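You operate a simulated robot arm through the tools that you are given. There is no shell and no other tool.

You run a simulated two-armed robot. Do the job below in one go: nothing can be reset, and whatever is moved stays where it is left.

TASK
Move the upright book from the teen bin into cart 2's top row.
Fine: raise the bin's floor first and lower it after; spine out, bookend pushed up to it; the lying books stay.

It is judged by the outcome, as a careful person would: the job done as asked, and still so three seconds after it is handed in. It fails if anything else is knocked over, pushed out of place, dropped, spilled or broken.

THE ROBOT
Two 7-joint arms with fingered hands on one trunk that stands fixed in place. Base frame: the origin is at the foot of the trunk, x ahead of it, y to its left, z up. Readings come in cm, degrees, newtons and seconds.
The left shoulder is at [4.2, 16.3, 106.1], the right one opposite. Each reaches about 121.5 cm from its shoulder. Payload 4 kg a hand.
The TCP of each hand is the grasp point between the finger pads, 3.6 cm short of the fingertips. In the tool frame z runs along the fingers and y along their closing line. The gripper opens to 12.4 cm; its body begins 4.2 cm behind the TCP. The gripper is a hand of 4 fingers: y runs from the thumb to the fingers, the wrist lies at [-1.5, -9.9, -18.9] in the tool frame, and closing takes about 1.5 s.
Orientation is that of the tool frame in the base frame, as a unit quaternion [x, y, z, w]. With the fingers straight down and the wrist toward the robot, the tool's x, y and z point along [0, 1, 0], [1, 0, 0] and [0, 0, -1] of the base frame.

THE INTERFACE
- The arms move only by the tool send_rows. It takes "left_deltas", "right_deltas" or both (then of equal length, played together; a hand with none holds still); each is one flat list of numbers, 7 for each row, row after row: the shift along the tool's x, y, z in units of 400 mm (1.0 is 400 mm), then the turn, a rotation vector about the tool's x, y, z in units of 90 degrees (1.0 is 90 degrees), then the closure, from 0 (fully open) to 1 (shut). In form: [dx, dy, dz, wx, wy, wz, fingers, dx, dy, dz, wx, wy, wz, fingers, ...]. A call has 1 to 20 rows; each row is the pose to reach, as a shift and turn from the pose commanded when the call began, along the tool's axes at that moment. A call with a number of a shift or a turn outside -1 to 1 is refused whole. Each row takes 0.2 s and may step no farther than 5 cm and 8.6 degrees from the row before; otherwise, or with a gripper value out of range, the whole call is refused. A pose out of reach is approached as far as the arm can. The call stops where the force on the tool passes 40 N (or 10 N more than at its start, if that is more) or the arm is blocked; 0.2 s more then pass. Each finger travels about 4.5 cm/s and halts on what it meets, pressing with about 32 N; the grip force reading is that of the motor and also rises with nothing between the fingers. The clock runs only during rows and for 0.2 s after the last one: add rows that repeat a pose to give the fingers time. It gives the time, the measured TCP pose, the force on the tool (base axes), the opening and the grip force at its end, in the units of the frame above (readings bear some noise), with the torque about the TCP (base axes, N m) and any sound that the robot's microphone picked up, and new pictures: "views" is both (left out), scene, wrist or none (wrist: the cameras of the hands that moved).
- Cameras (640 x 400 px; columns grow to the right, rows downward): "scene" is now at [8.75, 8.61, 129.35]; the picture's right is [0.94, -0.32, -0.15], its down [-0.28, -0.46, -0.84] and it looks along [0.20, 0.83, -0.52] (base axes); focal length 214 px, centre (320, 200). "left" rides on the left gripper at [-7.5, -8.6, -12.3] in its tool frame; the picture's right is [-0.70, -0.34, 0.63], its down [0.65, -0.68, 0.35] and it looks along [0.31, 0.65, 0.69] (tool axes); focal length 275 px, centre (320, 200). "right" rides on the right gripper at [7.5, -8.6, -12.3] in its tool frame; the picture's right is [-0.70, 0.34, -0.63], its down [-0.65, -0.68, 0.35] and it looks along [-0.32, 0.65, 0.69] (tool axes); focal length 275 px, centre (320, 200). There is no depth. A picture from a camera that has moved, and an enlarged one, comes with that camera's place and axes in the base frame and with its lens.
- move_column(by): moves the trunk up (or, below 0, down) by that many cm; the arms and the scene camera ride with it, the base frame stays. It gives what a move gives, with no picture.
- preshape(shape, hand): the hand has 4 fingers and takes this shape, open, in about a second: jaw (thumb against the fingers, like two jaws); tri (thumb and two fingers); tip (a fingertip pinch); poke (one finger out to press); point (the index stretched); flat (the hand flat); cup (the hand cupped); fist (a fist). The gripper value then closes the fingers along that shape, each until it touches; the sizes above hold for jaw. It gives what a move gives, with no picture.
- turn_head(pan, tilt): turns the head with the scene camera to pan (to the left, within 86 degrees either way) and tilt (down, from -29 to 69), counted from straight ahead of the robot (the tilt from the chest, where the trunk bows). It gives what a move gives, and a new picture of the scene camera.
- enlarge(camera, box): a new picture of the part [left, top, right, bottom] of that camera's present view, enlarged. No time passes.
- close_job(): hands the job in; it is judged then, once.

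Nothing tells you positions but the pictures and the camera data. Unless the task says otherwise, let go and move clear before handing in.

The tools are called after "Request:" by a JSON object that holds its "method" and its "body". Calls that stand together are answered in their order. send_rows: Moves the arms, as the interface text tells. Its arguments: {"type":"object","properties":{"left_deltas":{"type":"array","items":{"type":"number"}},"right_deltas":{"type":"array","items":{"type":"number"}},"views":{"type":"string","enum":["both","scene","wrist","none"]}},"required":[]} The other tools are called the same way: move_column (by) moves the trunk up or down; preshape (shape, hand) gives the hand a shape; turn_head (pan, tilt) turns the head that bears the scene camera; enlarge (camera, box) takes an enlarged picture of a part of a camera's view; close_job () hands the job in.

At the start:

```text
time_s: 0.0
left_tcp_pos: [54.12, 62.14, 115.44]
left_ee_rot: [0.706, 0.708, 0.001, 0.0]
left_wrist_force: [0.3, -0.7, -0.4]
left_ft_torque: [-0.02, -0.01, -0.01]
left_grip_width: 12.38
left_gripper_force: 0.0
left_shape: jaw
right_tcp_pos: [90.09, 11.4, 118.54]
right_ee_rot: [0.707, 0.707, -0.001, 0.0]
right_wrist_force: [-0.4, 0.4, 0.2]
right_ft_torque: [0.03, -0.02, 0.01]
right_grip_width: 12.37
right_gripper_force: 0.0
right_shape: jaw
trunk travel left (down, up): [-22.5, 25.3]
head pan, tilt (commanded): [71.6, 28.8]
```

scene: 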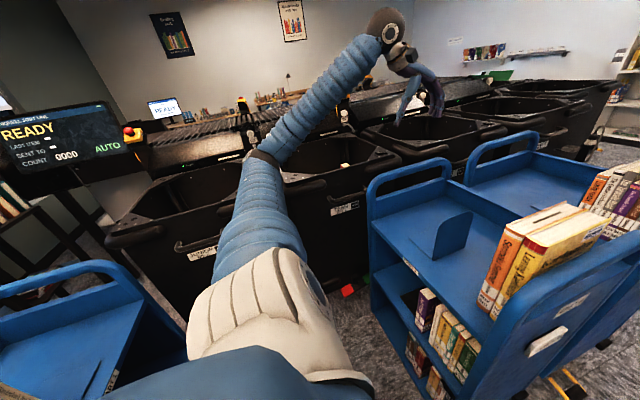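
right: 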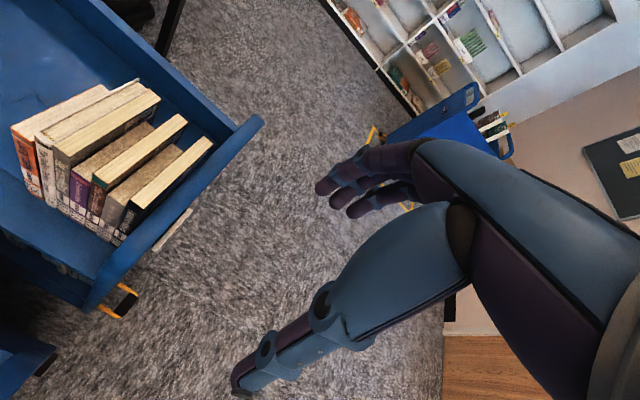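
left: 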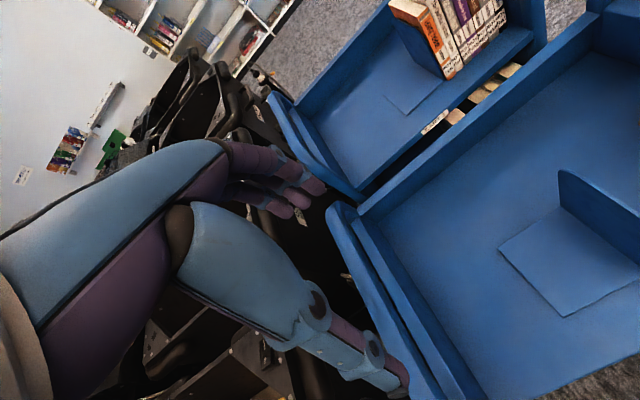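

I see several black bins along the sorter, blue book carts with a bookend, and the left arm blocking part of the view. I'll look closer at labels and look around with the head before moving anything.

Request:
{"method": "enlarge", "body": {"camera": "scene", "box": [360, 80, 640, 255]}}

Request:
{"method": "enlarge", "body": {"camera": "scene", "box": [100, 80, 380, 255]}}

Request:
{"method": "enlarge", "body": {"camera": "scene", "box": [360, 225, 640, 400]}}

```text
2.29 times, centred on (500, 168) of scene
camera zoom: at [8.75, 8.61, 129.35], right [0.94, -0.32, -0.15], down [-0.28, -0.46, -0.84], along [0.2, 0.83, -0.52], focal length 490 px, centre (-91, 274)
```

zoom: 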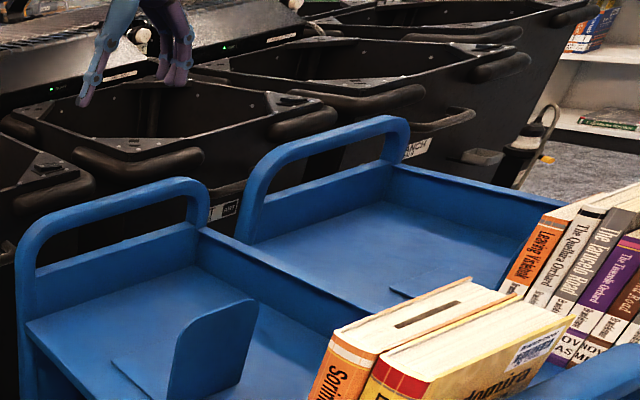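

```text
2.29 times, centred on (240, 168) of scene
camera zoom: at [8.75, 8.61, 129.35], right [0.94, -0.32, -0.15], down [-0.28, -0.46, -0.84], along [0.2, 0.83, -0.52], focal length 490 px, centre (503, 274)
```

zoom: 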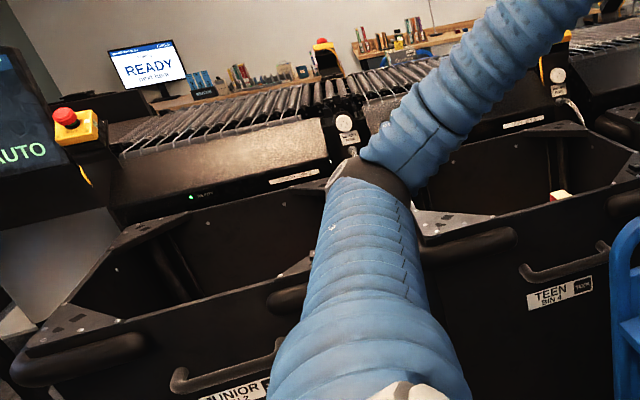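

```text
2.29 times, centred on (500, 312) of scene
camera zoom: at [8.75, 8.61, 129.35], right [0.94, -0.32, -0.15], down [-0.28, -0.46, -0.84], along [0.2, 0.83, -0.52], focal length 490 px, centre (-91, -57)
```

zoom: 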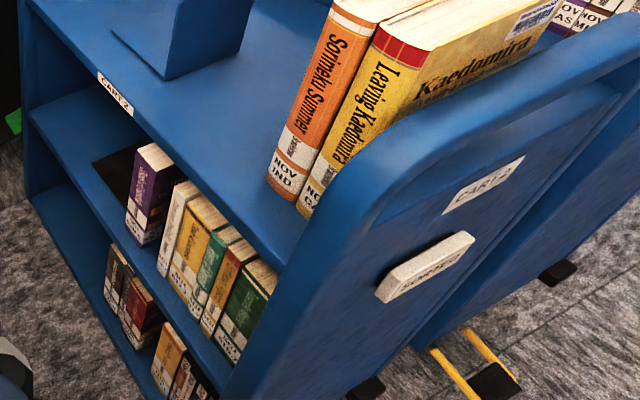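

Cart 2 is the near cart with two books, and a bookend lies further along its top shelf; "TEEN BIN 4" is just to its left with something small visible inside. I'll look around with the head to find the bin's floor control.

Request:
{"method": "turn_head", "body": {"pan": 60, "tilt": 25}}

Request:
{"method": "turn_head", "body": {"pan": 50, "tilt": 50}}

Request:
{"method": "turn_head", "body": {"pan": 80, "tilt": 20}}

```text
time_s: 0.7
left_tcp_pos: [54.09, 62.19, 115.45]
left_ee_rot: [0.706, 0.708, 0.0, 0.0]
left_wrist_force: [0.2, -0.7, -0.6]
left_ft_torque: [0.03, 0.01, -0.01]
left_grip_width: 12.36
left_gripper_force: 0.0
left_shape: jaw
right_tcp_pos: [90.14, 11.49, 118.63]
right_ee_rot: [0.707, 0.707, 0.0, 0.0]
right_wrist_force: [-0.9, 0.0, -0.5]
right_ft_torque: [0.02, -0.02, -0.05]
right_grip_width: 12.34
right_gripper_force: 0.1
right_shape: jaw
trunk travel left (down, up): [-22.5, 25.3]
head pan, tilt (commanded): [60.0, 25.0]
camera scene: at [10.55, 7.96, 129.68], right [0.86, -0.5, -0.13], down [-0.35, -0.37, -0.86], along [0.38, 0.79, -0.49], focal length 214 px, centre (320, 200)
```

scene: 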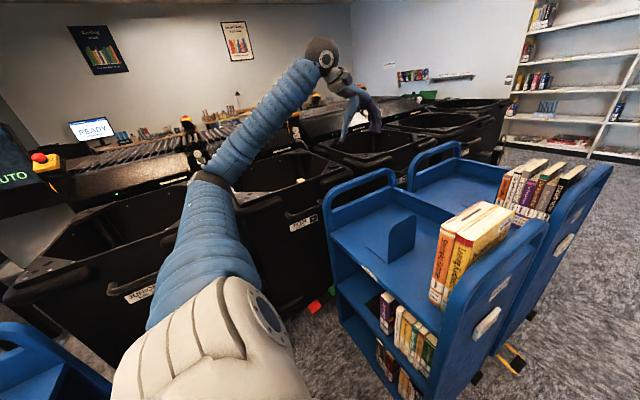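

```text
time_s: 1.6
left_tcp_pos: [54.02, 62.18, 115.63]
left_ee_rot: [0.706, 0.708, 0.0, 0.0]
left_wrist_force: [0.5, 0.1, 0.4]
left_ft_torque: [0.01, 0.0, 0.02]
left_grip_width: 12.37
left_gripper_force: 0.0
left_shape: jaw
right_tcp_pos: [90.1, 11.45, 118.54]
right_ee_rot: [0.706, 0.708, 0.0, 0.0]
right_wrist_force: [-0.4, 0.4, 0.0]
right_ft_torque: [0.02, 0.04, -0.02]
right_grip_width: 12.33
right_gripper_force: 0.0
right_shape: jaw
trunk travel left (down, up): [-22.5, 25.3]
head pan, tilt (commanded): [50.0, 50.0]
camera scene: at [10.32, 5.88, 125.93], right [0.76, -0.64, -0.12], down [-0.58, -0.59, -0.56], along [0.29, 0.49, -0.82], focal length 214 px, centre (320, 200)
```

scene: 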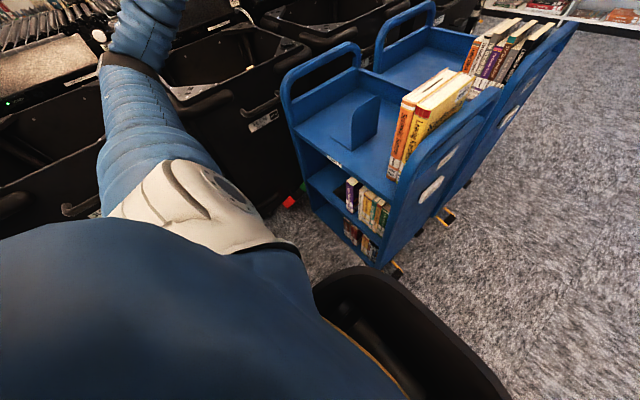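

```text
time_s: 2.6
left_tcp_pos: [54.18, 62.09, 115.53]
left_ee_rot: [0.707, 0.708, -0.001, 0.0]
left_wrist_force: [-0.4, 0.0, 0.4]
left_ft_torque: [-0.03, -0.01, 0.0]
left_grip_width: 12.33
left_gripper_force: 0.1
left_shape: jaw
right_tcp_pos: [90.04, 11.42, 118.65]
right_ee_rot: [0.707, 0.707, -0.001, -0.001]
right_wrist_force: [0.7, 0.4, -0.9]
right_ft_torque: [0.01, 0.0, -0.01]
right_grip_width: 12.35
right_gripper_force: 0.0
right_shape: jaw
trunk travel left (down, up): [-22.5, 25.3]
head pan, tilt (commanded): [80.0, 20.0]
camera scene: at [7.73, 9.15, 130.93], right [0.97, -0.17, -0.15], down [-0.2, -0.34, -0.92], along [0.11, 0.92, -0.36], focal length 214 px, centre (320, 200)
```

scene: 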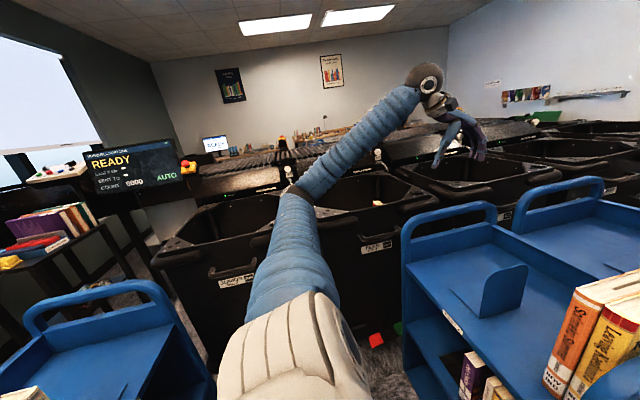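

There's a red and a green object on the floor near the teen bin and panel controls by the sorter. I'll zoom in on these.

Request:
{"method": "enlarge", "body": {"camera": "scene", "box": [330, 290, 450, 365]}}

Request:
{"method": "enlarge", "body": {"camera": "scene", "box": [320, 130, 480, 230]}}

Request:
{"method": "enlarge", "body": {"camera": "scene", "box": [180, 140, 340, 240]}}

Request:
{"method": "enlarge", "body": {"camera": "scene", "box": [0, 130, 210, 260]}}

Request:
{"method": "enlarge", "body": {"camera": "scene", "box": [340, 200, 480, 290]}}

```text
5.33 times, centred on (390, 328) of scene
camera zoom: at [7.73, 9.15, 130.93], right [0.97, -0.17, -0.15], down [-0.2, -0.34, -0.92], along [0.11, 0.92, -0.36], focal length 1144 px, centre (-53, -480)
```

zoom: 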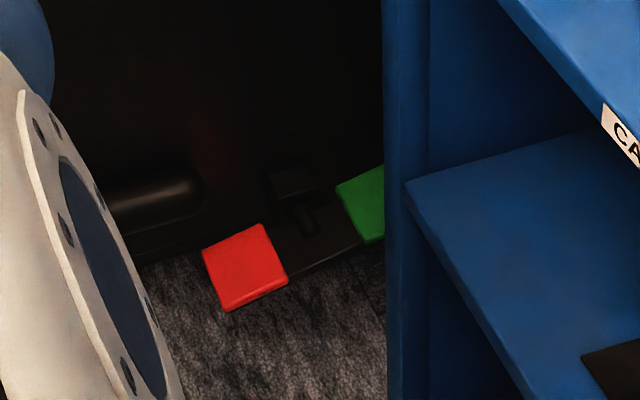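

```text
4.00 times, centred on (400, 180) of scene
camera zoom: at [7.73, 9.15, 130.93], right [0.97, -0.17, -0.15], down [-0.2, -0.34, -0.92], along [0.11, 0.92, -0.36], focal length 858 px, centre (0, 280)
```

zoom: 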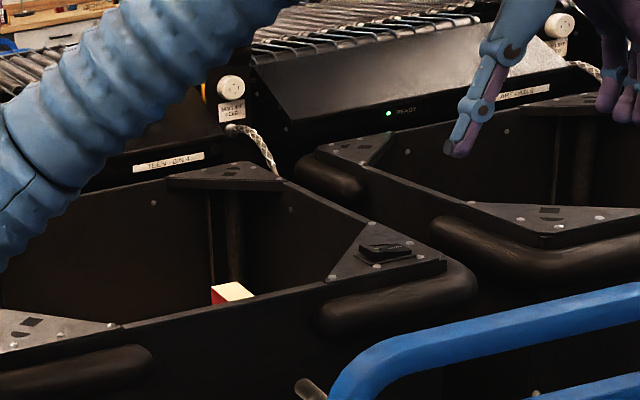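

```text
4.00 times, centred on (260, 190) of scene
camera zoom: at [7.73, 9.15, 130.93], right [0.97, -0.17, -0.15], down [-0.2, -0.34, -0.92], along [0.11, 0.92, -0.36], focal length 858 px, centre (560, 240)
```

zoom: 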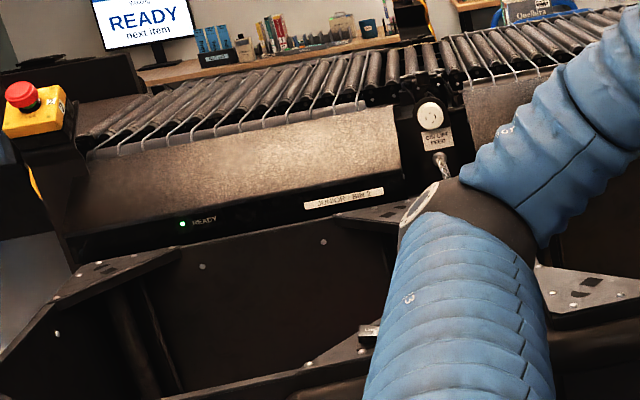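

```text
3.05 times, centred on (105, 195) of scene
camera zoom: at [7.73, 9.15, 130.93], right [0.97, -0.17, -0.15], down [-0.2, -0.34, -0.92], along [0.11, 0.92, -0.36], focal length 654 px, centre (975, 215)
```

zoom: 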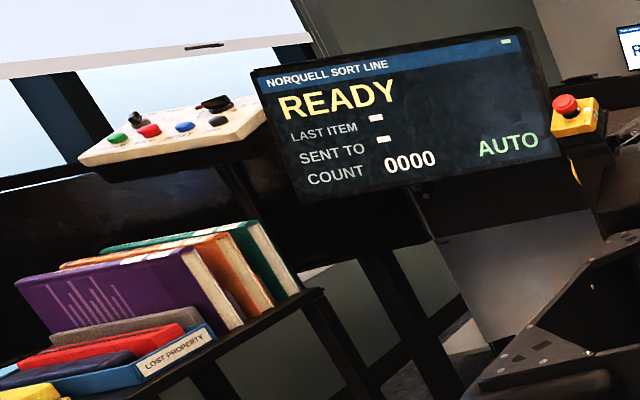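

```text
4.44 times, centred on (410, 245) of scene
camera zoom: at [7.73, 9.15, 130.93], right [0.97, -0.17, -0.15], down [-0.2, -0.34, -0.92], along [0.11, 0.92, -0.36], focal length 953 px, centre (-80, 0)
```

zoom: 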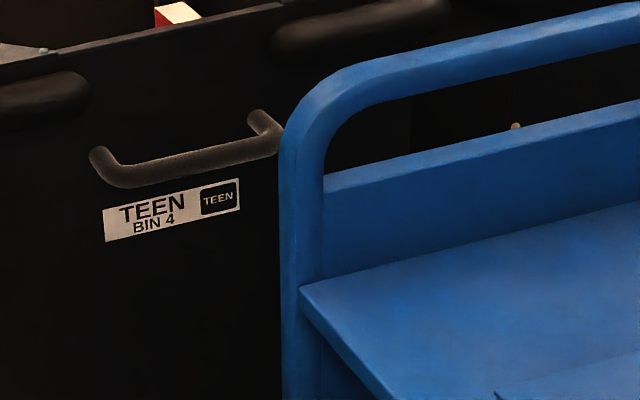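

A small black rocker sits on the teen bin's front-right corner plate; the red and green plates on the floor look like a caster brake. I'll zoom further on the rocker and on the white button's label.

Request:
{"method": "enlarge", "body": {"camera": "scene", "box": [396, 180, 444, 210]}}

Request:
{"method": "enlarge", "body": {"camera": "scene", "box": [364, 140, 404, 165]}}

Request:
{"method": "enlarge", "body": {"camera": "scene", "box": [270, 205, 318, 235]}}

Request:
{"method": "enlarge", "body": {"camera": "scene", "box": [450, 170, 640, 290]}}

```text
13.33 times, centred on (420, 195) of scene
camera zoom: at [7.73, 9.15, 130.93], right [0.97, -0.17, -0.15], down [-0.2, -0.34, -0.92], along [0.11, 0.92, -0.36], focal length 2860 px, centre (-1013, 267)
```

zoom: 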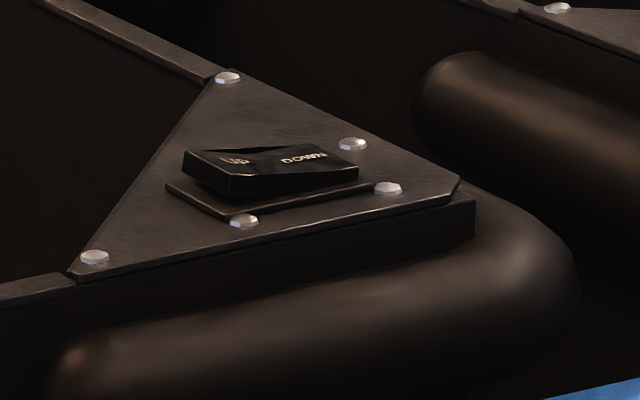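

```text
16.00 times, centred on (384, 152) of scene
camera zoom: at [7.73, 9.15, 130.93], right [0.97, -0.17, -0.15], down [-0.2, -0.34, -0.92], along [0.11, 0.92, -0.36], focal length 3432 px, centre (-704, 960)
```

zoom: 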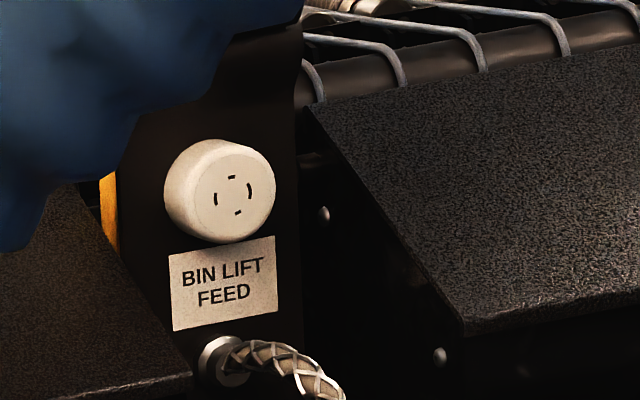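

```text
13.33 times, centred on (294, 220) of scene
camera zoom: at [7.73, 9.15, 130.93], right [0.97, -0.17, -0.15], down [-0.2, -0.34, -0.92], along [0.11, 0.92, -0.36], focal length 2860 px, centre (667, -67)
```

zoom: 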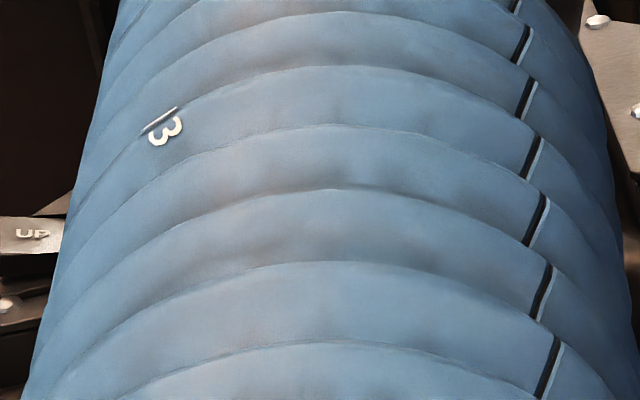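

```text
3.33 times, centred on (545, 230) of scene
camera zoom: at [7.73, 9.15, 130.93], right [0.97, -0.17, -0.15], down [-0.2, -0.34, -0.92], along [0.11, 0.92, -0.36], focal length 715 px, centre (-430, 100)
```

zoom: 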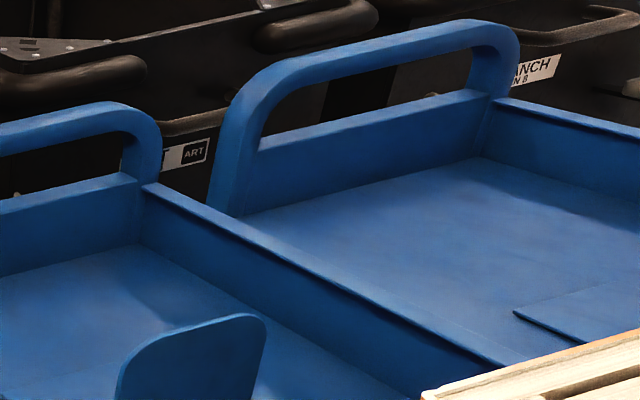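

The teen bin has an UP/DOWN rocker on its front-right corner plate, so that's the floor control. I'll raise the trunk for a better view into the bin and for parallax, then compare the same sights.

Request:
{"method": "move_column", "body": {"by": 20}}

Request:
{"method": "turn_head", "body": {"pan": 80, "tilt": 20}}

```text
time_s: 4.7
left_tcp_pos: [54.13, 62.11, 135.43]
left_ee_rot: [0.707, 0.708, 0.0, 0.0]
left_wrist_force: [-0.1, 0.0, -0.2]
left_ft_torque: [0.0, 0.0, -0.01]
left_grip_width: 12.37
left_gripper_force: 0.1
left_shape: jaw
right_tcp_pos: [90.18, 11.32, 138.55]
right_ee_rot: [0.707, 0.707, -0.001, -0.002]
right_wrist_force: [-0.8, 0.3, -0.1]
right_ft_torque: [0.02, -0.01, 0.01]
right_grip_width: 12.36
right_gripper_force: 0.1
right_shape: jaw
trunk travel left (down, up): [-42.5, 5.3]
head pan, tilt (commanded): [80.0, 20.0]
```

```text
time_s: 5.3
left_tcp_pos: [54.28, 62.23, 135.54]
left_ee_rot: [0.706, 0.708, 0.001, 0.0]
left_wrist_force: [-0.5, -1.1, -0.6]
left_ft_torque: [-0.02, -0.03, 0.02]
left_grip_width: 12.37
left_gripper_force: 0.0
left_shape: jaw
right_tcp_pos: [90.03, 11.37, 138.54]
right_ee_rot: [0.707, 0.707, 0.0, 0.0]
right_wrist_force: [-0.6, -0.5, 0.2]
right_ft_torque: [-0.01, 0.0, 0.03]
right_grip_width: 12.38
right_gripper_force: 0.1
right_shape: jaw
trunk travel left (down, up): [-42.5, 5.3]
head pan, tilt (commanded): [80.0, 20.0]
camera scene: at [1.09, 9.16, 152.01], right [0.98, -0.17, -0.01], down [-0.07, -0.34, -0.94], along [0.16, 0.93, -0.34], focal length 214 px, centre (320, 200)
```

scene: 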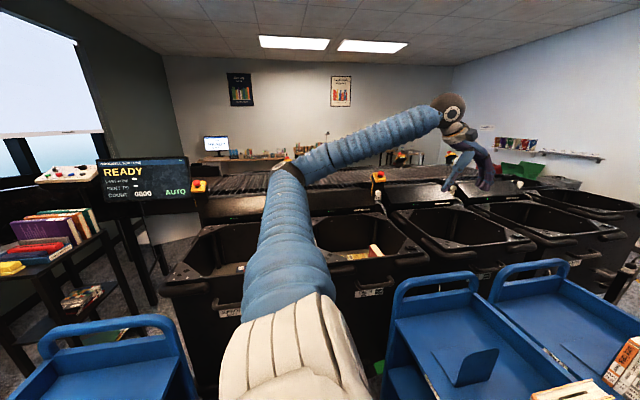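

The view into the teen bin is much better from here. Zooming into the teen bin and cart 2.

Request:
{"method": "enlarge", "body": {"camera": "scene", "box": [300, 195, 460, 295]}}

Request:
{"method": "enlarge", "body": {"camera": "scene", "box": [335, 230, 399, 270]}}

Request:
{"method": "enlarge", "body": {"camera": "scene", "box": [395, 235, 427, 255]}}

Request:
{"method": "turn_head", "body": {"pan": 65, "tilt": 40}}

```text
4.00 times, centred on (380, 245) of scene
camera zoom: at [1.09, 9.16, 152.01], right [0.98, -0.17, -0.01], down [-0.07, -0.34, -0.94], along [0.16, 0.93, -0.34], focal length 858 px, centre (80, 20)
```

zoom: 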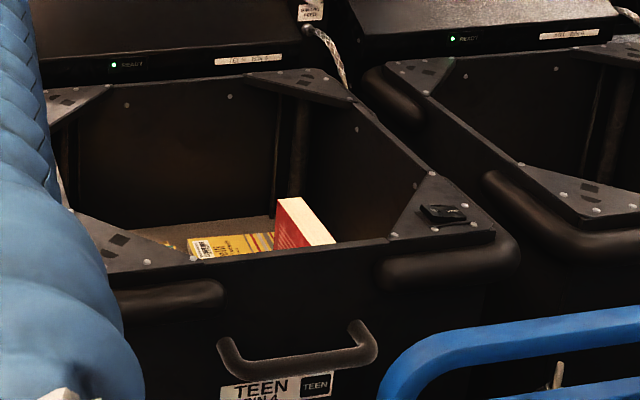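

```text
10.00 times, centred on (367, 250) of scene
camera zoom: at [1.09, 9.16, 152.01], right [0.98, -0.17, -0.01], down [-0.07, -0.34, -0.94], along [0.16, 0.93, -0.34], focal length 2145 px, centre (-150, -300)
```

zoom: 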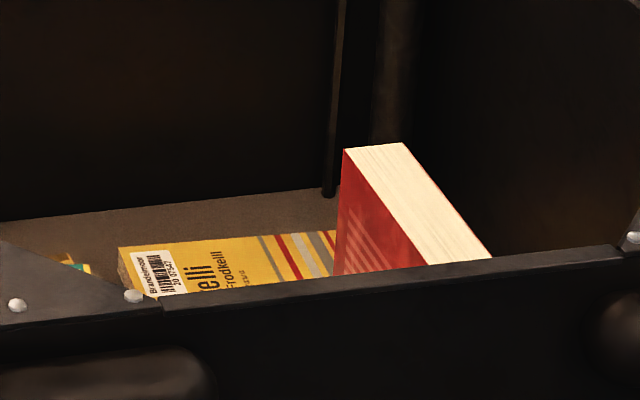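

```text
16.00 times, centred on (411, 245) of scene
camera zoom: at [1.09, 9.16, 152.01], right [0.98, -0.17, -0.01], down [-0.07, -0.34, -0.94], along [0.16, 0.93, -0.34], focal length 3432 px, centre (-1136, -520)
```

zoom: 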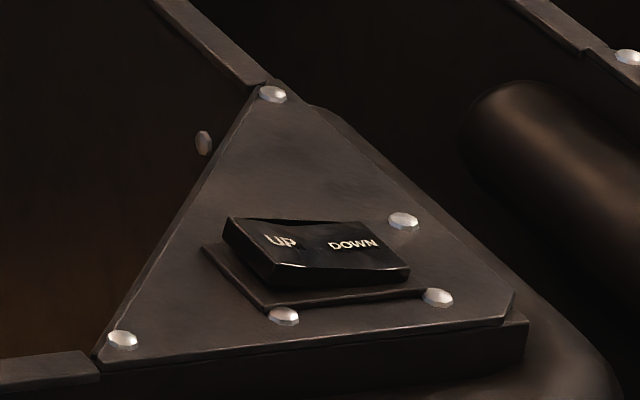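

```text
time_s: 6.2
left_tcp_pos: [54.17, 62.22, 135.54]
left_ee_rot: [0.707, 0.708, 0.0, -0.001]
left_wrist_force: [0.0, -0.5, 1.3]
left_ft_torque: [0.0, 0.02, -0.02]
left_grip_width: 12.35
left_gripper_force: 0.1
left_shape: jaw
right_tcp_pos: [90.13, 11.37, 138.68]
right_ee_rot: [0.707, 0.707, 0.0, 0.0]
right_wrist_force: [0.5, -1.1, -0.1]
right_ft_torque: [0.02, 0.04, 0.02]
right_grip_width: 12.35
right_gripper_force: 0.0
right_shape: jaw
trunk travel left (down, up): [-42.5, 5.3]
head pan, tilt (commanded): [65.0, 40.0]
camera scene: at [3.0, 7.69, 148.86], right [0.91, -0.42, -0.01], down [-0.28, -0.58, -0.76], along [0.32, 0.69, -0.64], focal length 214 px, centre (320, 200)
```

scene: 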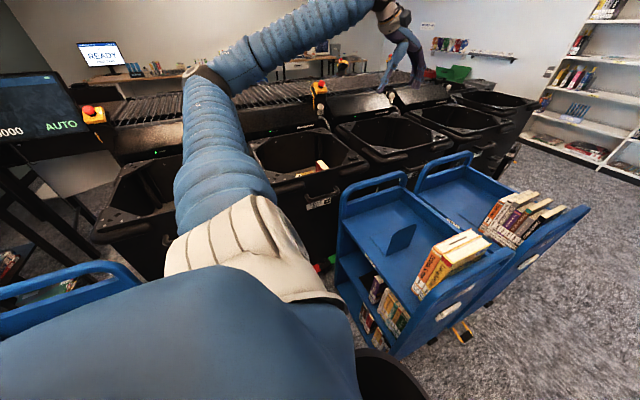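

From two views I put the rocker at about (62.3, 95, 91), UP end toward -x, and the upright red book's top at about (52, 110, 81), thickness along x. Now a closer look at cart 2 from here to locate the row and bookend.

Request:
{"method": "enlarge", "body": {"camera": "scene", "box": [330, 150, 522, 270]}}

Request:
{"method": "enlarge", "body": {"camera": "scene", "box": [370, 200, 498, 280]}}

Request:
{"method": "enlarge", "body": {"camera": "scene", "box": [240, 120, 400, 220]}}

Request:
{"method": "turn_head", "body": {"pan": 55, "tilt": 45}}

```text
3.33 times, centred on (426, 210) of scene
camera zoom: at [3.0, 7.69, 148.86], right [0.91, -0.42, -0.01], down [-0.28, -0.58, -0.76], along [0.32, 0.69, -0.64], focal length 715 px, centre (-33, 167)
```

zoom: 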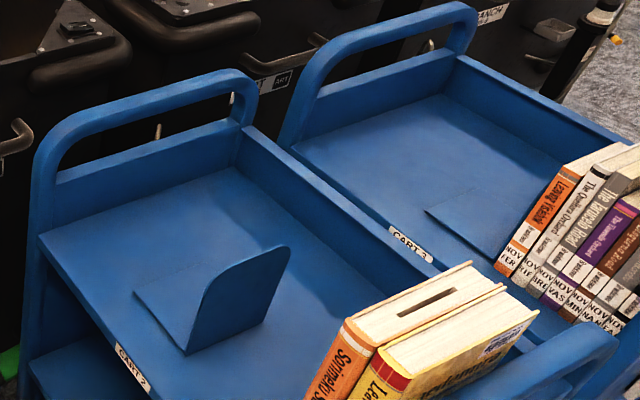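

```text
5.00 times, centred on (434, 240) of scene
camera zoom: at [3.0, 7.69, 148.86], right [0.91, -0.42, -0.01], down [-0.28, -0.58, -0.76], along [0.32, 0.69, -0.64], focal length 1072 px, centre (-250, 0)
```

zoom: 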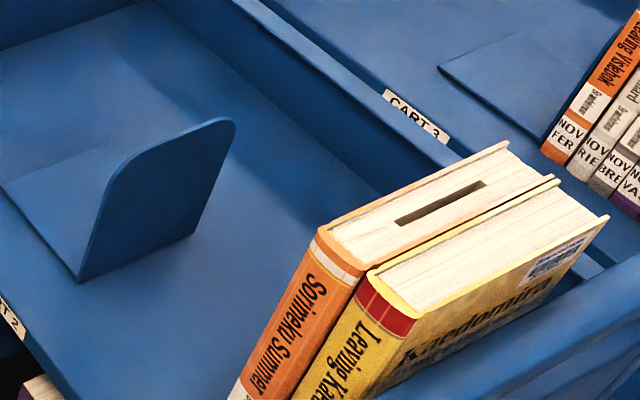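

```text
4.00 times, centred on (320, 170) of scene
camera zoom: at [3.0, 7.69, 148.86], right [0.91, -0.42, -0.01], down [-0.28, -0.58, -0.76], along [0.32, 0.69, -0.64], focal length 858 px, centre (320, 320)
```

zoom: 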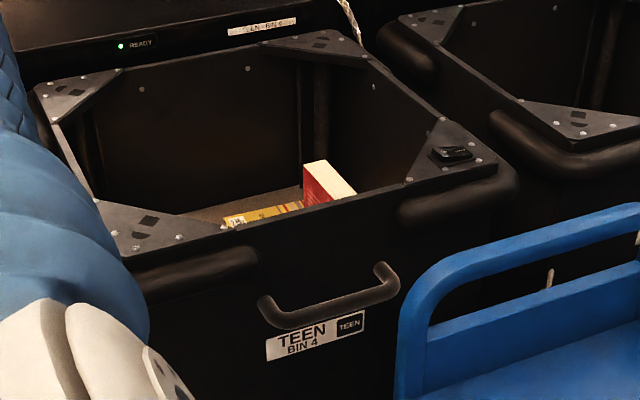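

```text
time_s: 6.9
left_tcp_pos: [54.11, 62.11, 135.48]
left_ee_rot: [0.707, 0.707, 0.0, 0.0]
left_wrist_force: [0.4, 0.5, 0.0]
left_ft_torque: [0.01, 0.0, 0.0]
left_grip_width: 12.36
left_gripper_force: 0.2
left_shape: jaw
right_tcp_pos: [90.06, 11.47, 138.61]
right_ee_rot: [0.707, 0.707, 0.0, 0.0]
right_wrist_force: [-0.4, 0.4, 0.0]
right_ft_torque: [0.04, 0.01, 0.01]
right_grip_width: 12.37
right_gripper_force: 0.1
right_shape: jaw
trunk travel left (down, up): [-42.5, 5.3]
head pan, tilt (commanded): [55.0, 45.0]
camera scene: at [4.08, 6.65, 148.12], right [0.82, -0.57, -0.01], down [-0.41, -0.58, -0.7], along [0.4, 0.58, -0.71], focal length 214 px, centre (320, 200)
```

scene: 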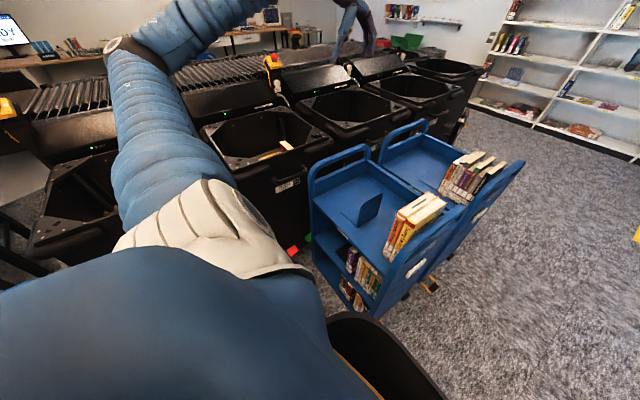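

Cart 2's top shelf is at z≈75.6: orange book's left face at y≈28 (spine x≈47.7), bookend plate at y≈43.4 with its base toward +y. I'll shape the left hand to poke and bring it above the rocker, staying well clear.

Request:
{"method": "preshape", "body": {"hand": "left", "shape": "poke"}}

Request:
{"method": "turn_head", "body": {"pan": 65, "tilt": 30}}

Request:
{"method": "enlarge", "body": {"camera": "left", "box": [0, 0, 640, 400]}}

```text
time_s: 7.8
left_tcp_pos: [54.05, 62.21, 135.46]
left_ee_rot: [0.706, 0.708, -0.001, 0.0]
left_wrist_force: [0.2, 0.4, -0.3]
left_ft_torque: [-0.01, 0.0, 0.01]
left_grip_width: 0.01
left_gripper_force: 0.0
left_shape: poke
right_tcp_pos: [90.18, 11.43, 138.59]
right_ee_rot: [0.707, 0.707, -0.001, 0.0]
right_wrist_force: [0.8, 0.9, -0.3]
right_ft_torque: [0.01, 0.02, 0.0]
right_grip_width: 12.35
right_gripper_force: 0.1
right_shape: jaw
trunk travel left (down, up): [-42.5, 5.3]
head pan, tilt (commanded): [55.0, 45.0]
```

```text
time_s: 8.6
left_tcp_pos: [54.15, 62.2, 135.59]
left_ee_rot: [0.707, 0.707, 0.0, 0.0]
left_wrist_force: [-0.1, -0.9, -0.1]
left_ft_torque: [-0.01, -0.02, -0.01]
left_grip_width: 0.0
left_gripper_force: 0.1
left_shape: poke
right_tcp_pos: [90.15, 11.49, 138.61]
right_ee_rot: [0.707, 0.707, -0.001, 0.0]
right_wrist_force: [-0.3, 0.4, 0.1]
right_ft_torque: [0.01, 0.01, -0.06]
right_grip_width: 12.36
right_gripper_force: 0.1
right_shape: jaw
trunk travel left (down, up): [-42.5, 5.3]
head pan, tilt (commanded): [65.0, 30.0]
camera scene: at [3.26, 8.18, 150.38], right [0.91, -0.42, -0.01], down [-0.22, -0.45, -0.86], along [0.36, 0.78, -0.5], focal length 214 px, centre (320, 200)
```

scene: 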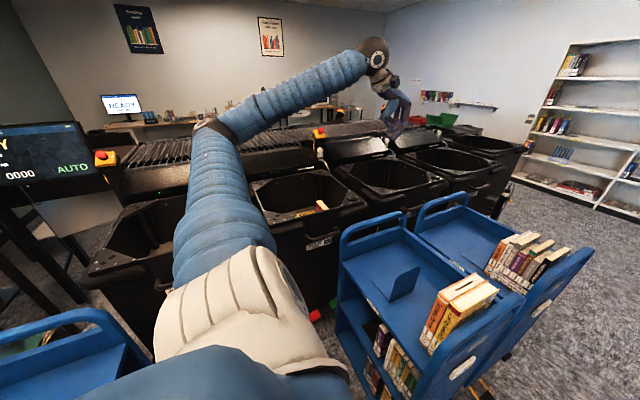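

```text
1.00 times, centred on (320, 200) of left (not enlarged: the box is as wide or as high as the picture)
camera zoom: at [45.57, 54.79, 147.77], right [-0.34, -0.7, -0.63], down [-0.68, 0.64, -0.35], along [0.65, 0.32, -0.69], focal length 275 px, centre (320, 200)
```

zoom: 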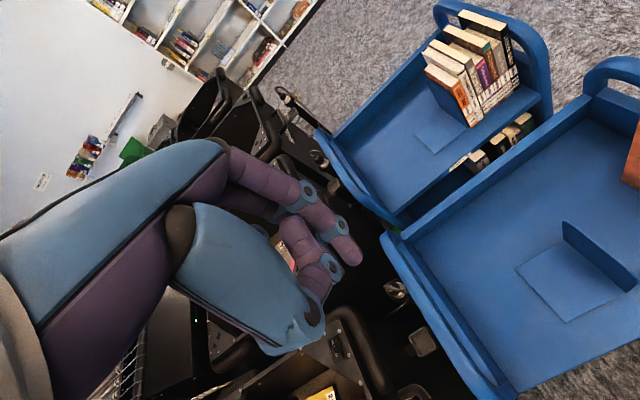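

The poke fingertip appears close to the tool axis, about 3.6 cm beyond the TCP. I'll move the left hand to above the rocker's UP end at TCP about (61, 95, 115).

Request:
{"method": "send_rows", "body": {"left_deltas": [0.082, 0.0172, 0.0512, 0, 0, 0, 0, 0.164, 0.0345, 0.1025, 0, 0, 0, 0, 0.246, 0.0517, 0.1537, 0, 0, 0, 0, 0.328, 0.069, 0.205, 0, 0, 0, 0, 0.41, 0.0862, 0.2562, 0, 0, 0, 0, 0.492, 0.1035, 0.3075, 0, 0, 0, 0, 0.574, 0.1207, 0.3587, 0, 0, 0, 0, 0.656, 0.138, 0.41, 0, 0, 0, 0, 0.738, 0.1552, 0.4612, 0, 0, 0, 0, 0.82, 0.1725, 0.5125, 0, 0, 0, 0, 0.82, 0.1725, 0.5125, 0, 0, 0, 0]}}

```text
time_s: 11.0
left_tcp_pos: [60.86, 94.88, 115.09]
left_ee_rot: [0.706, 0.708, 0.0, -0.001]
left_wrist_force: [0.1, -0.8, 1.0]
left_ft_torque: [0.01, 0.01, 0.01]
left_grip_width: 0.0
left_gripper_force: 0.0
left_shape: poke
right_tcp_pos: [89.89, 11.34, 138.71]
right_ee_rot: [0.707, 0.708, 0.0, -0.001]
right_wrist_force: [-0.2, 1.6, -0.5]
right_ft_torque: [0.03, -0.03, 0.02]
right_grip_width: 12.36
right_gripper_force: 0.0
right_shape: jaw
trunk travel left (down, up): [-42.5, 5.3]
head pan, tilt (commanded): [65.0, 30.0]
camera scene: at [3.2, 8.13, 150.39], right [0.91, -0.42, -0.01], down [-0.22, -0.45, -0.86], along [0.36, 0.79, -0.5], focal length 214 px, centre (320, 200)
camera left: at [52.35, 87.57, 127.33], right [-0.34, -0.7, -0.63], down [-0.68, 0.64, -0.35], along [0.65, 0.32, -0.69], focal length 275 px, centre (320, 200)
```

scene: 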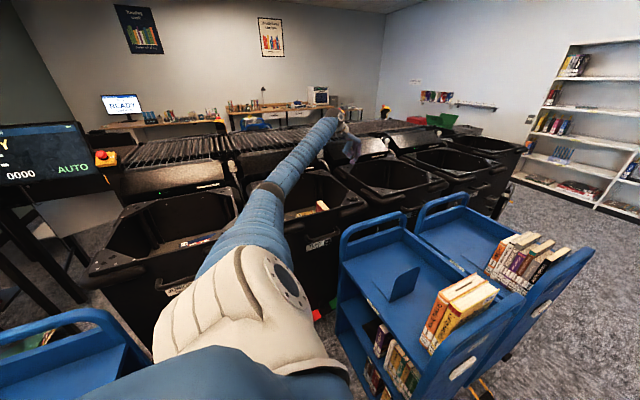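
left: 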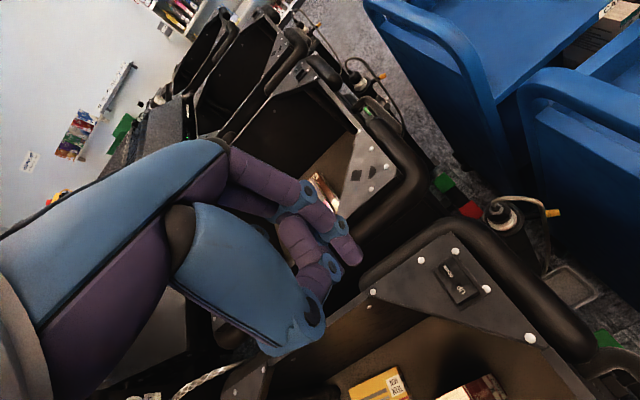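

The wrist camera now sees the rocker clearly. I'll zoom for precise location and look into the bin at the book.

Request:
{"method": "enlarge", "body": {"camera": "left", "box": [400, 240, 528, 320]}}

Request:
{"method": "enlarge", "body": {"camera": "left", "box": [320, 300, 480, 400]}}

Request:
{"method": "enlarge", "body": {"camera": "left", "box": [280, 160, 408, 300]}}

Request:
{"method": "enlarge", "body": {"camera": "scene", "box": [240, 110, 432, 230]}}

```text
5.00 times, centred on (464, 280) of left
camera zoom: at [52.35, 87.57, 127.33], right [-0.34, -0.7, -0.63], down [-0.68, 0.64, -0.35], along [0.65, 0.32, -0.69], focal length 1376 px, centre (-400, -200)
```

zoom: 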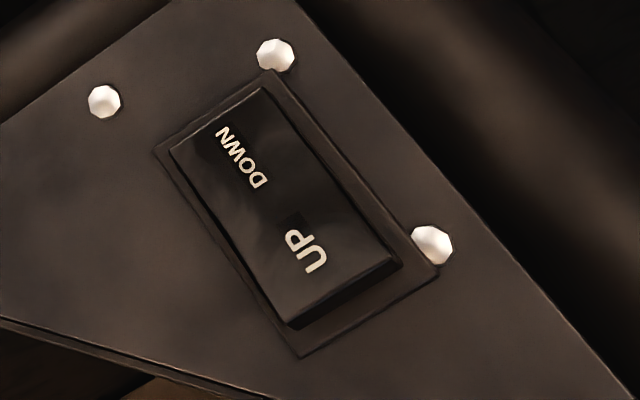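

```text
4.00 times, centred on (400, 350) of left
camera zoom: at [52.35, 87.57, 127.33], right [-0.34, -0.7, -0.63], down [-0.68, 0.64, -0.35], along [0.65, 0.32, -0.69], focal length 1101 px, centre (0, -400)
```

zoom: 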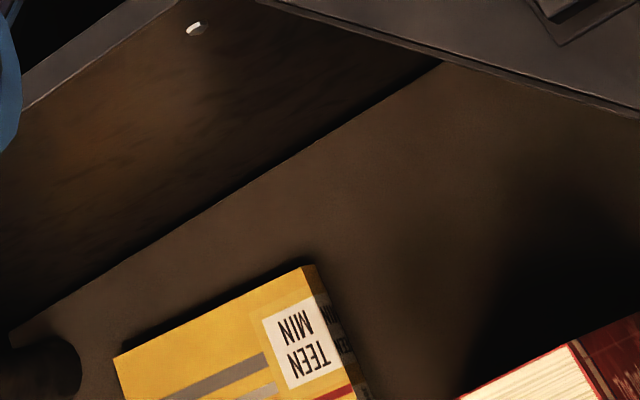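

```text
2.86 times, centred on (344, 230) of left
camera zoom: at [52.35, 87.57, 127.33], right [-0.34, -0.7, -0.63], down [-0.68, 0.64, -0.35], along [0.65, 0.32, -0.69], focal length 786 px, centre (251, 114)
```

zoom: 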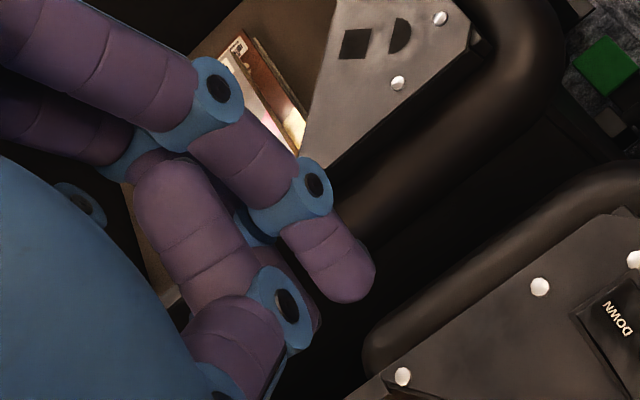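

```text
3.33 times, centred on (336, 170) of scene
camera zoom: at [3.2, 8.13, 150.39], right [0.91, -0.42, -0.01], down [-0.22, -0.45, -0.86], along [0.36, 0.79, -0.5], focal length 715 px, centre (267, 300)
```

zoom: 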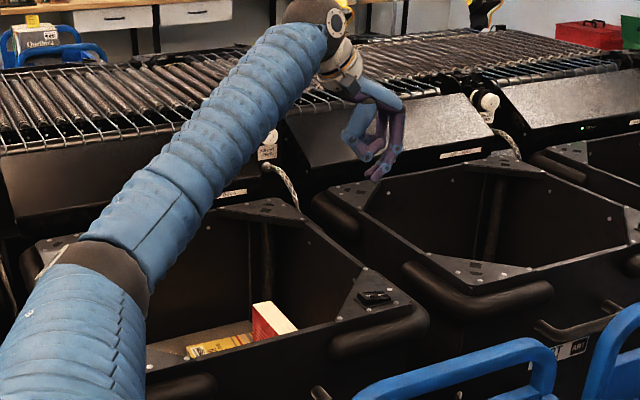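

The wrist camera (more accurate) puts the rocker's UP end at about (60, 93, 92) and the fingertip about (-0.2, -0.85) off the TCP. I'll shift and come down to about 3 cm above it, then check alignment.

Request:
{"method": "send_rows", "body": {"left_deltas": [-0.0295, -0.0165, 0.08, 0, 0, 0, 0, -0.0295, -0.0165, 0.16, 0, 0, 0, 0, -0.0295, -0.0165, 0.24, 0, 0, 0, 0, -0.0295, -0.0165, 0.32, 0, 0, 0, 0, -0.0295, -0.0165, 0.4, 0, 0, 0, 0, -0.0295, -0.0165, 0.4, 0, 0, 0, 0]}}

Request:
{"method": "enlarge", "body": {"camera": "left", "box": [272, 200, 432, 300]}}

Request:
{"method": "enlarge", "body": {"camera": "scene", "box": [300, 150, 396, 210]}}

```text
time_s: 12.4
left_tcp_pos: [60.38, 93.86, 98.91]
left_ee_rot: [0.706, 0.708, 0.0, 0.001]
left_wrist_force: [-0.2, -0.5, 0.3]
left_ft_torque: [0.0, 0.01, 0.0]
left_grip_width: 0.0
left_gripper_force: 0.1
left_shape: poke
right_tcp_pos: [89.99, 11.44, 138.66]
right_ee_rot: [0.707, 0.708, 0.0, 0.0]
right_wrist_force: [-0.5, 0.5, -0.3]
right_ft_torque: [0.0, -0.04, 0.01]
right_grip_width: 12.34
right_gripper_force: 0.0
right_shape: jaw
trunk travel left (down, up): [-42.5, 5.3]
head pan, tilt (commanded): [65.0, 30.0]
camera scene: at [3.23, 8.16, 150.39], right [0.91, -0.42, -0.01], down [-0.22, -0.45, -0.86], along [0.36, 0.79, -0.5], focal length 214 px, centre (320, 200)
camera left: at [51.75, 86.45, 111.21], right [-0.34, -0.7, -0.63], down [-0.68, 0.64, -0.35], along [0.65, 0.32, -0.69], focal length 275 px, centre (320, 200)
```

scene: 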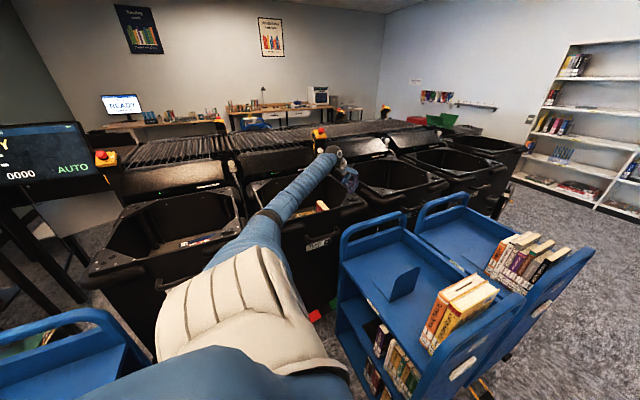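
left: 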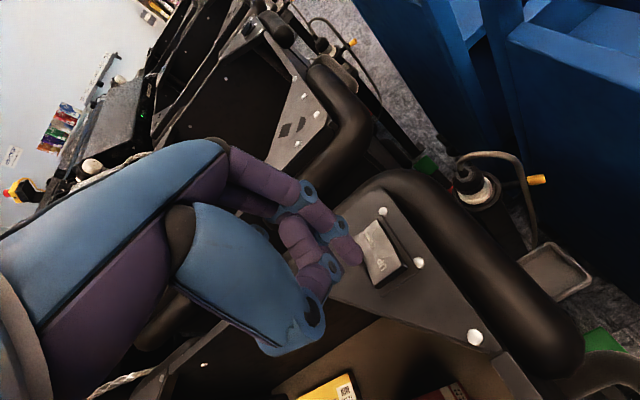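

```text
4.00 times, centred on (352, 250) of left
camera zoom: at [51.75, 86.45, 111.21], right [-0.34, -0.7, -0.63], down [-0.68, 0.64, -0.35], along [0.65, 0.32, -0.69], focal length 1101 px, centre (192, 0)
```

zoom: 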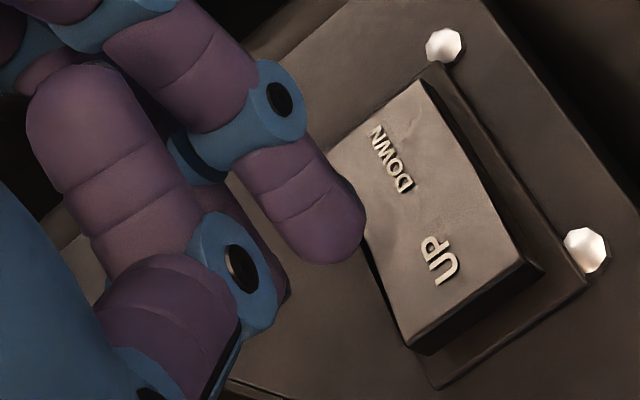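

```text
6.67 times, centred on (348, 180) of scene
camera zoom: at [3.23, 8.16, 150.39], right [0.91, -0.42, -0.01], down [-0.22, -0.45, -0.86], along [0.36, 0.79, -0.5], focal length 1430 px, centre (133, 333)
```

zoom: 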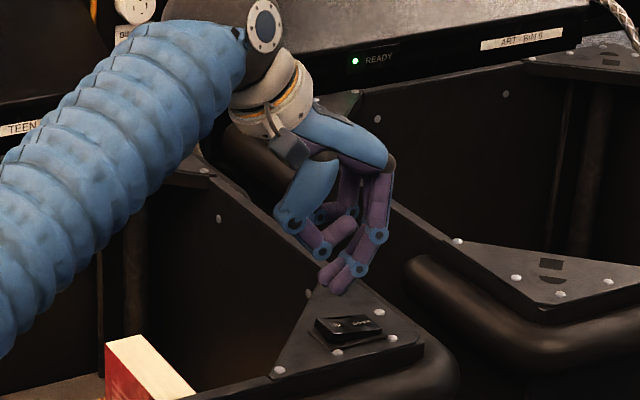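

The fingertip is right above the UP end, roughly 3 cm higher. I'll descend slowly and watch the force.

Request:
{"method": "send_rows", "body": {"left_deltas": [0, 0.002, 0.02, 0, 0, 0, 0, 0, 0.002, 0.04, 0, 0, 0, 0, 0, 0.002, 0.06, 0, 0, 0, 0, 0, 0.002, 0.065, 0, 0, 0, 0, 0, 0.002, 0.07, 0, 0, 0, 0, 0, 0.002, 0.075, 0, 0, 0, 0]}}

Request:
{"method": "enlarge", "body": {"camera": "scene", "box": [300, 150, 396, 210]}}

```text
time_s: 13.8
left_tcp_pos: [60.35, 93.69, 96.17]
left_ee_rot: [0.706, 0.708, 0.001, -0.001]
left_wrist_force: [0.2, -0.1, 3.7]
left_ft_torque: [0.0, -0.04, -0.03]
left_grip_width: 0.02
left_gripper_force: 0.0
left_shape: poke
right_tcp_pos: [90.05, 11.35, 138.5]
right_ee_rot: [0.707, 0.707, 0.0, 0.0]
right_wrist_force: [0.1, -0.1, 0.2]
right_ft_torque: [0.01, 0.0, 0.02]
right_grip_width: 12.37
right_gripper_force: 0.0
right_shape: jaw
trunk travel left (down, up): [-42.5, 5.3]
head pan, tilt (commanded): [65.0, 30.0]
camera scene: at [3.24, 8.13, 150.39], right [0.91, -0.42, -0.01], down [-0.22, -0.45, -0.86], along [0.36, 0.79, -0.5], focal length 214 px, centre (320, 200)
camera left: at [51.82, 86.38, 108.36], right [-0.34, -0.7, -0.63], down [-0.68, 0.64, -0.35], along [0.65, 0.32, -0.69], focal length 275 px, centre (320, 200)
```

scene: 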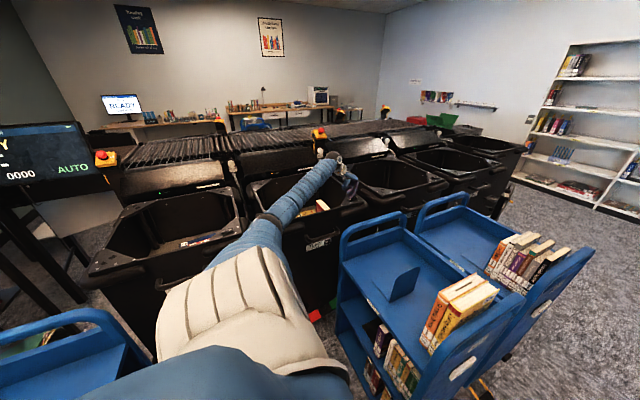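
left: 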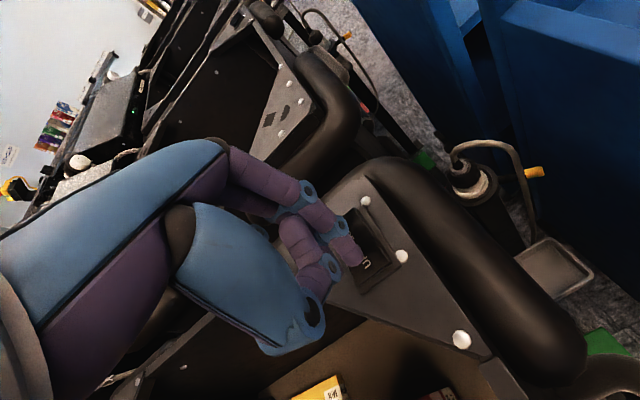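

```text
6.67 times, centred on (348, 180) of scene
camera zoom: at [3.24, 8.13, 150.39], right [0.91, -0.42, -0.01], down [-0.22, -0.45, -0.86], along [0.36, 0.79, -0.5], focal length 1430 px, centre (133, 333)
```

zoom: 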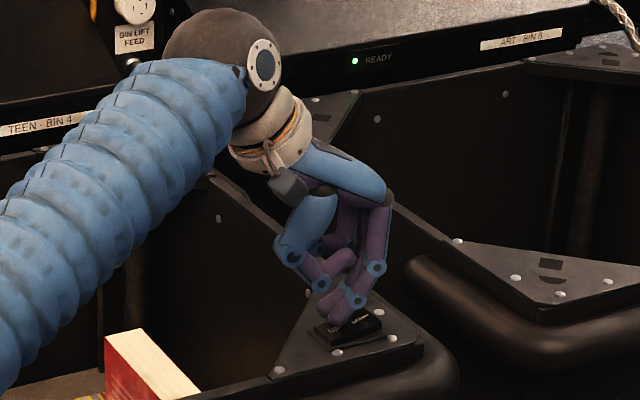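

The fingertip touches the UP end with about 4 N. I'll press a bit further in small steps and hold.

Request:
{"method": "send_rows", "body": {"left_deltas": [0, 0, 0.005, 0, 0, 0, 0, 0, 0, 0.01, 0, 0, 0, 0, 0, 0, 0.015, 0, 0, 0, 0, 0, 0, 0.015, 0, 0, 0, 0, 0, 0, 0.015, 0, 0, 0, 0]}}

Request:
{"method": "enlarge", "body": {"camera": "scene", "box": [270, 150, 398, 230]}}

```text
time_s: 15.0
left_tcp_pos: [60.43, 93.51, 95.83]
left_ee_rot: [0.707, 0.707, 0.002, 0.0]
left_wrist_force: [5.4, 0.8, 34.2]
left_ft_torque: [-0.17, -0.12, 0.03]
left_grip_width: 0.0
left_gripper_force: 0.1
left_shape: poke
right_tcp_pos: [90.02, 11.04, 138.7]
right_ee_rot: [0.708, 0.707, 0.001, -0.001]
right_wrist_force: [0.2, 0.1, -0.5]
right_ft_torque: [0.01, 0.01, 0.01]
right_grip_width: 12.38
right_gripper_force: 0.0
right_shape: jaw
trunk travel left (down, up): [-42.5, 5.3]
head pan, tilt (commanded): [65.0, 30.0]
camera scene: at [3.1, 7.86, 150.42], right [0.91, -0.42, -0.01], down [-0.22, -0.45, -0.87], along [0.36, 0.79, -0.5], focal length 214 px, centre (320, 200)
camera left: at [51.77, 86.18, 108.06], right [-0.33, -0.69, -0.64], down [-0.68, 0.65, -0.35], along [0.65, 0.32, -0.69], focal length 275 px, centre (320, 200)
```

scene: 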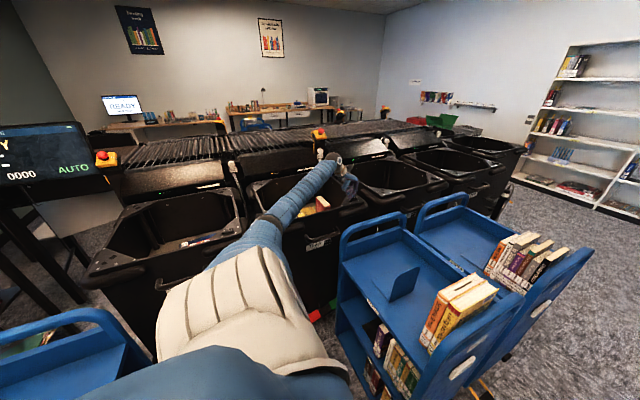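
left: 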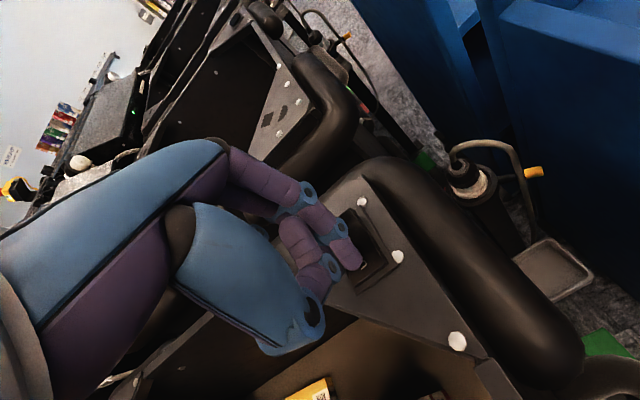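

```text
5.00 times, centred on (334, 190) of scene
camera zoom: at [3.1, 7.86, 150.42], right [0.91, -0.42, -0.01], down [-0.22, -0.45, -0.87], along [0.36, 0.79, -0.5], focal length 1072 px, centre (250, 250)
```

zoom: 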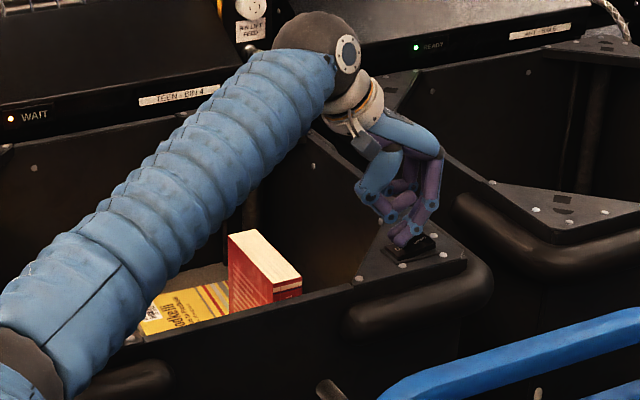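

The floor is rising while I press (the book rose and bin 4's light reads WAIT). I'll ease the pressure slightly and keep holding, watching the book against the forearm.

Request:
{"method": "send_rows", "body": {"left_deltas": [0, 0, -0.003, 0, 0, 0, 0, 0, 0, -0.003, 0, 0, 0, 0, 0, 0, -0.003, 0, 0, 0, 0, 0, 0, -0.003, 0, 0, 0, 0, 0, 0, -0.003, 0, 0, 0, 0], "views": "none"}}

Request:
{"method": "enlarge", "body": {"camera": "scene", "box": [270, 150, 398, 230]}}

```text
time_s: 16.2
left_tcp_pos: [60.39, 93.66, 95.89]
left_ee_rot: [0.707, 0.707, 0.001, 0.0]
left_wrist_force: [4.9, -0.9, 32.3]
left_ft_torque: [-0.17, -0.12, 0.04]
left_grip_width: 0.01
left_gripper_force: 0.1
left_shape: poke
right_tcp_pos: [89.94, 11.14, 138.63]
right_ee_rot: [0.707, 0.707, 0.002, -0.001]
right_wrist_force: [-1.2, 0.0, -0.6]
right_ft_torque: [-0.01, 0.04, 0.01]
right_grip_width: 12.35
right_gripper_force: 0.1
right_shape: jaw
trunk travel left (down, up): [-42.5, 5.3]
head pan, tilt (commanded): [65.0, 30.0]
```

```text
5.00 times, centred on (334, 190) of scene
camera zoom: at [3.1, 7.87, 150.41], right [0.91, -0.42, -0.01], down [-0.22, -0.45, -0.87], along [0.36, 0.79, -0.5], focal length 1072 px, centre (250, 250)
```

zoom: 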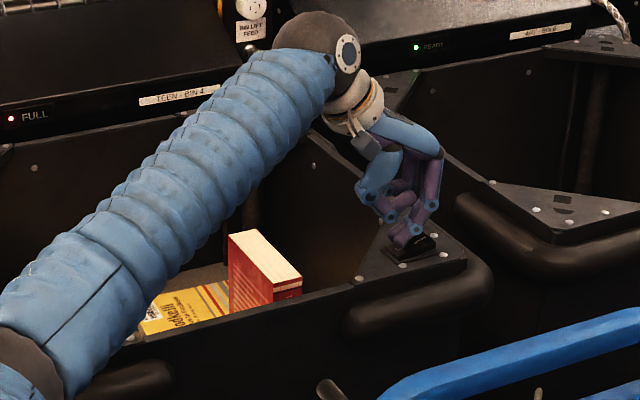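

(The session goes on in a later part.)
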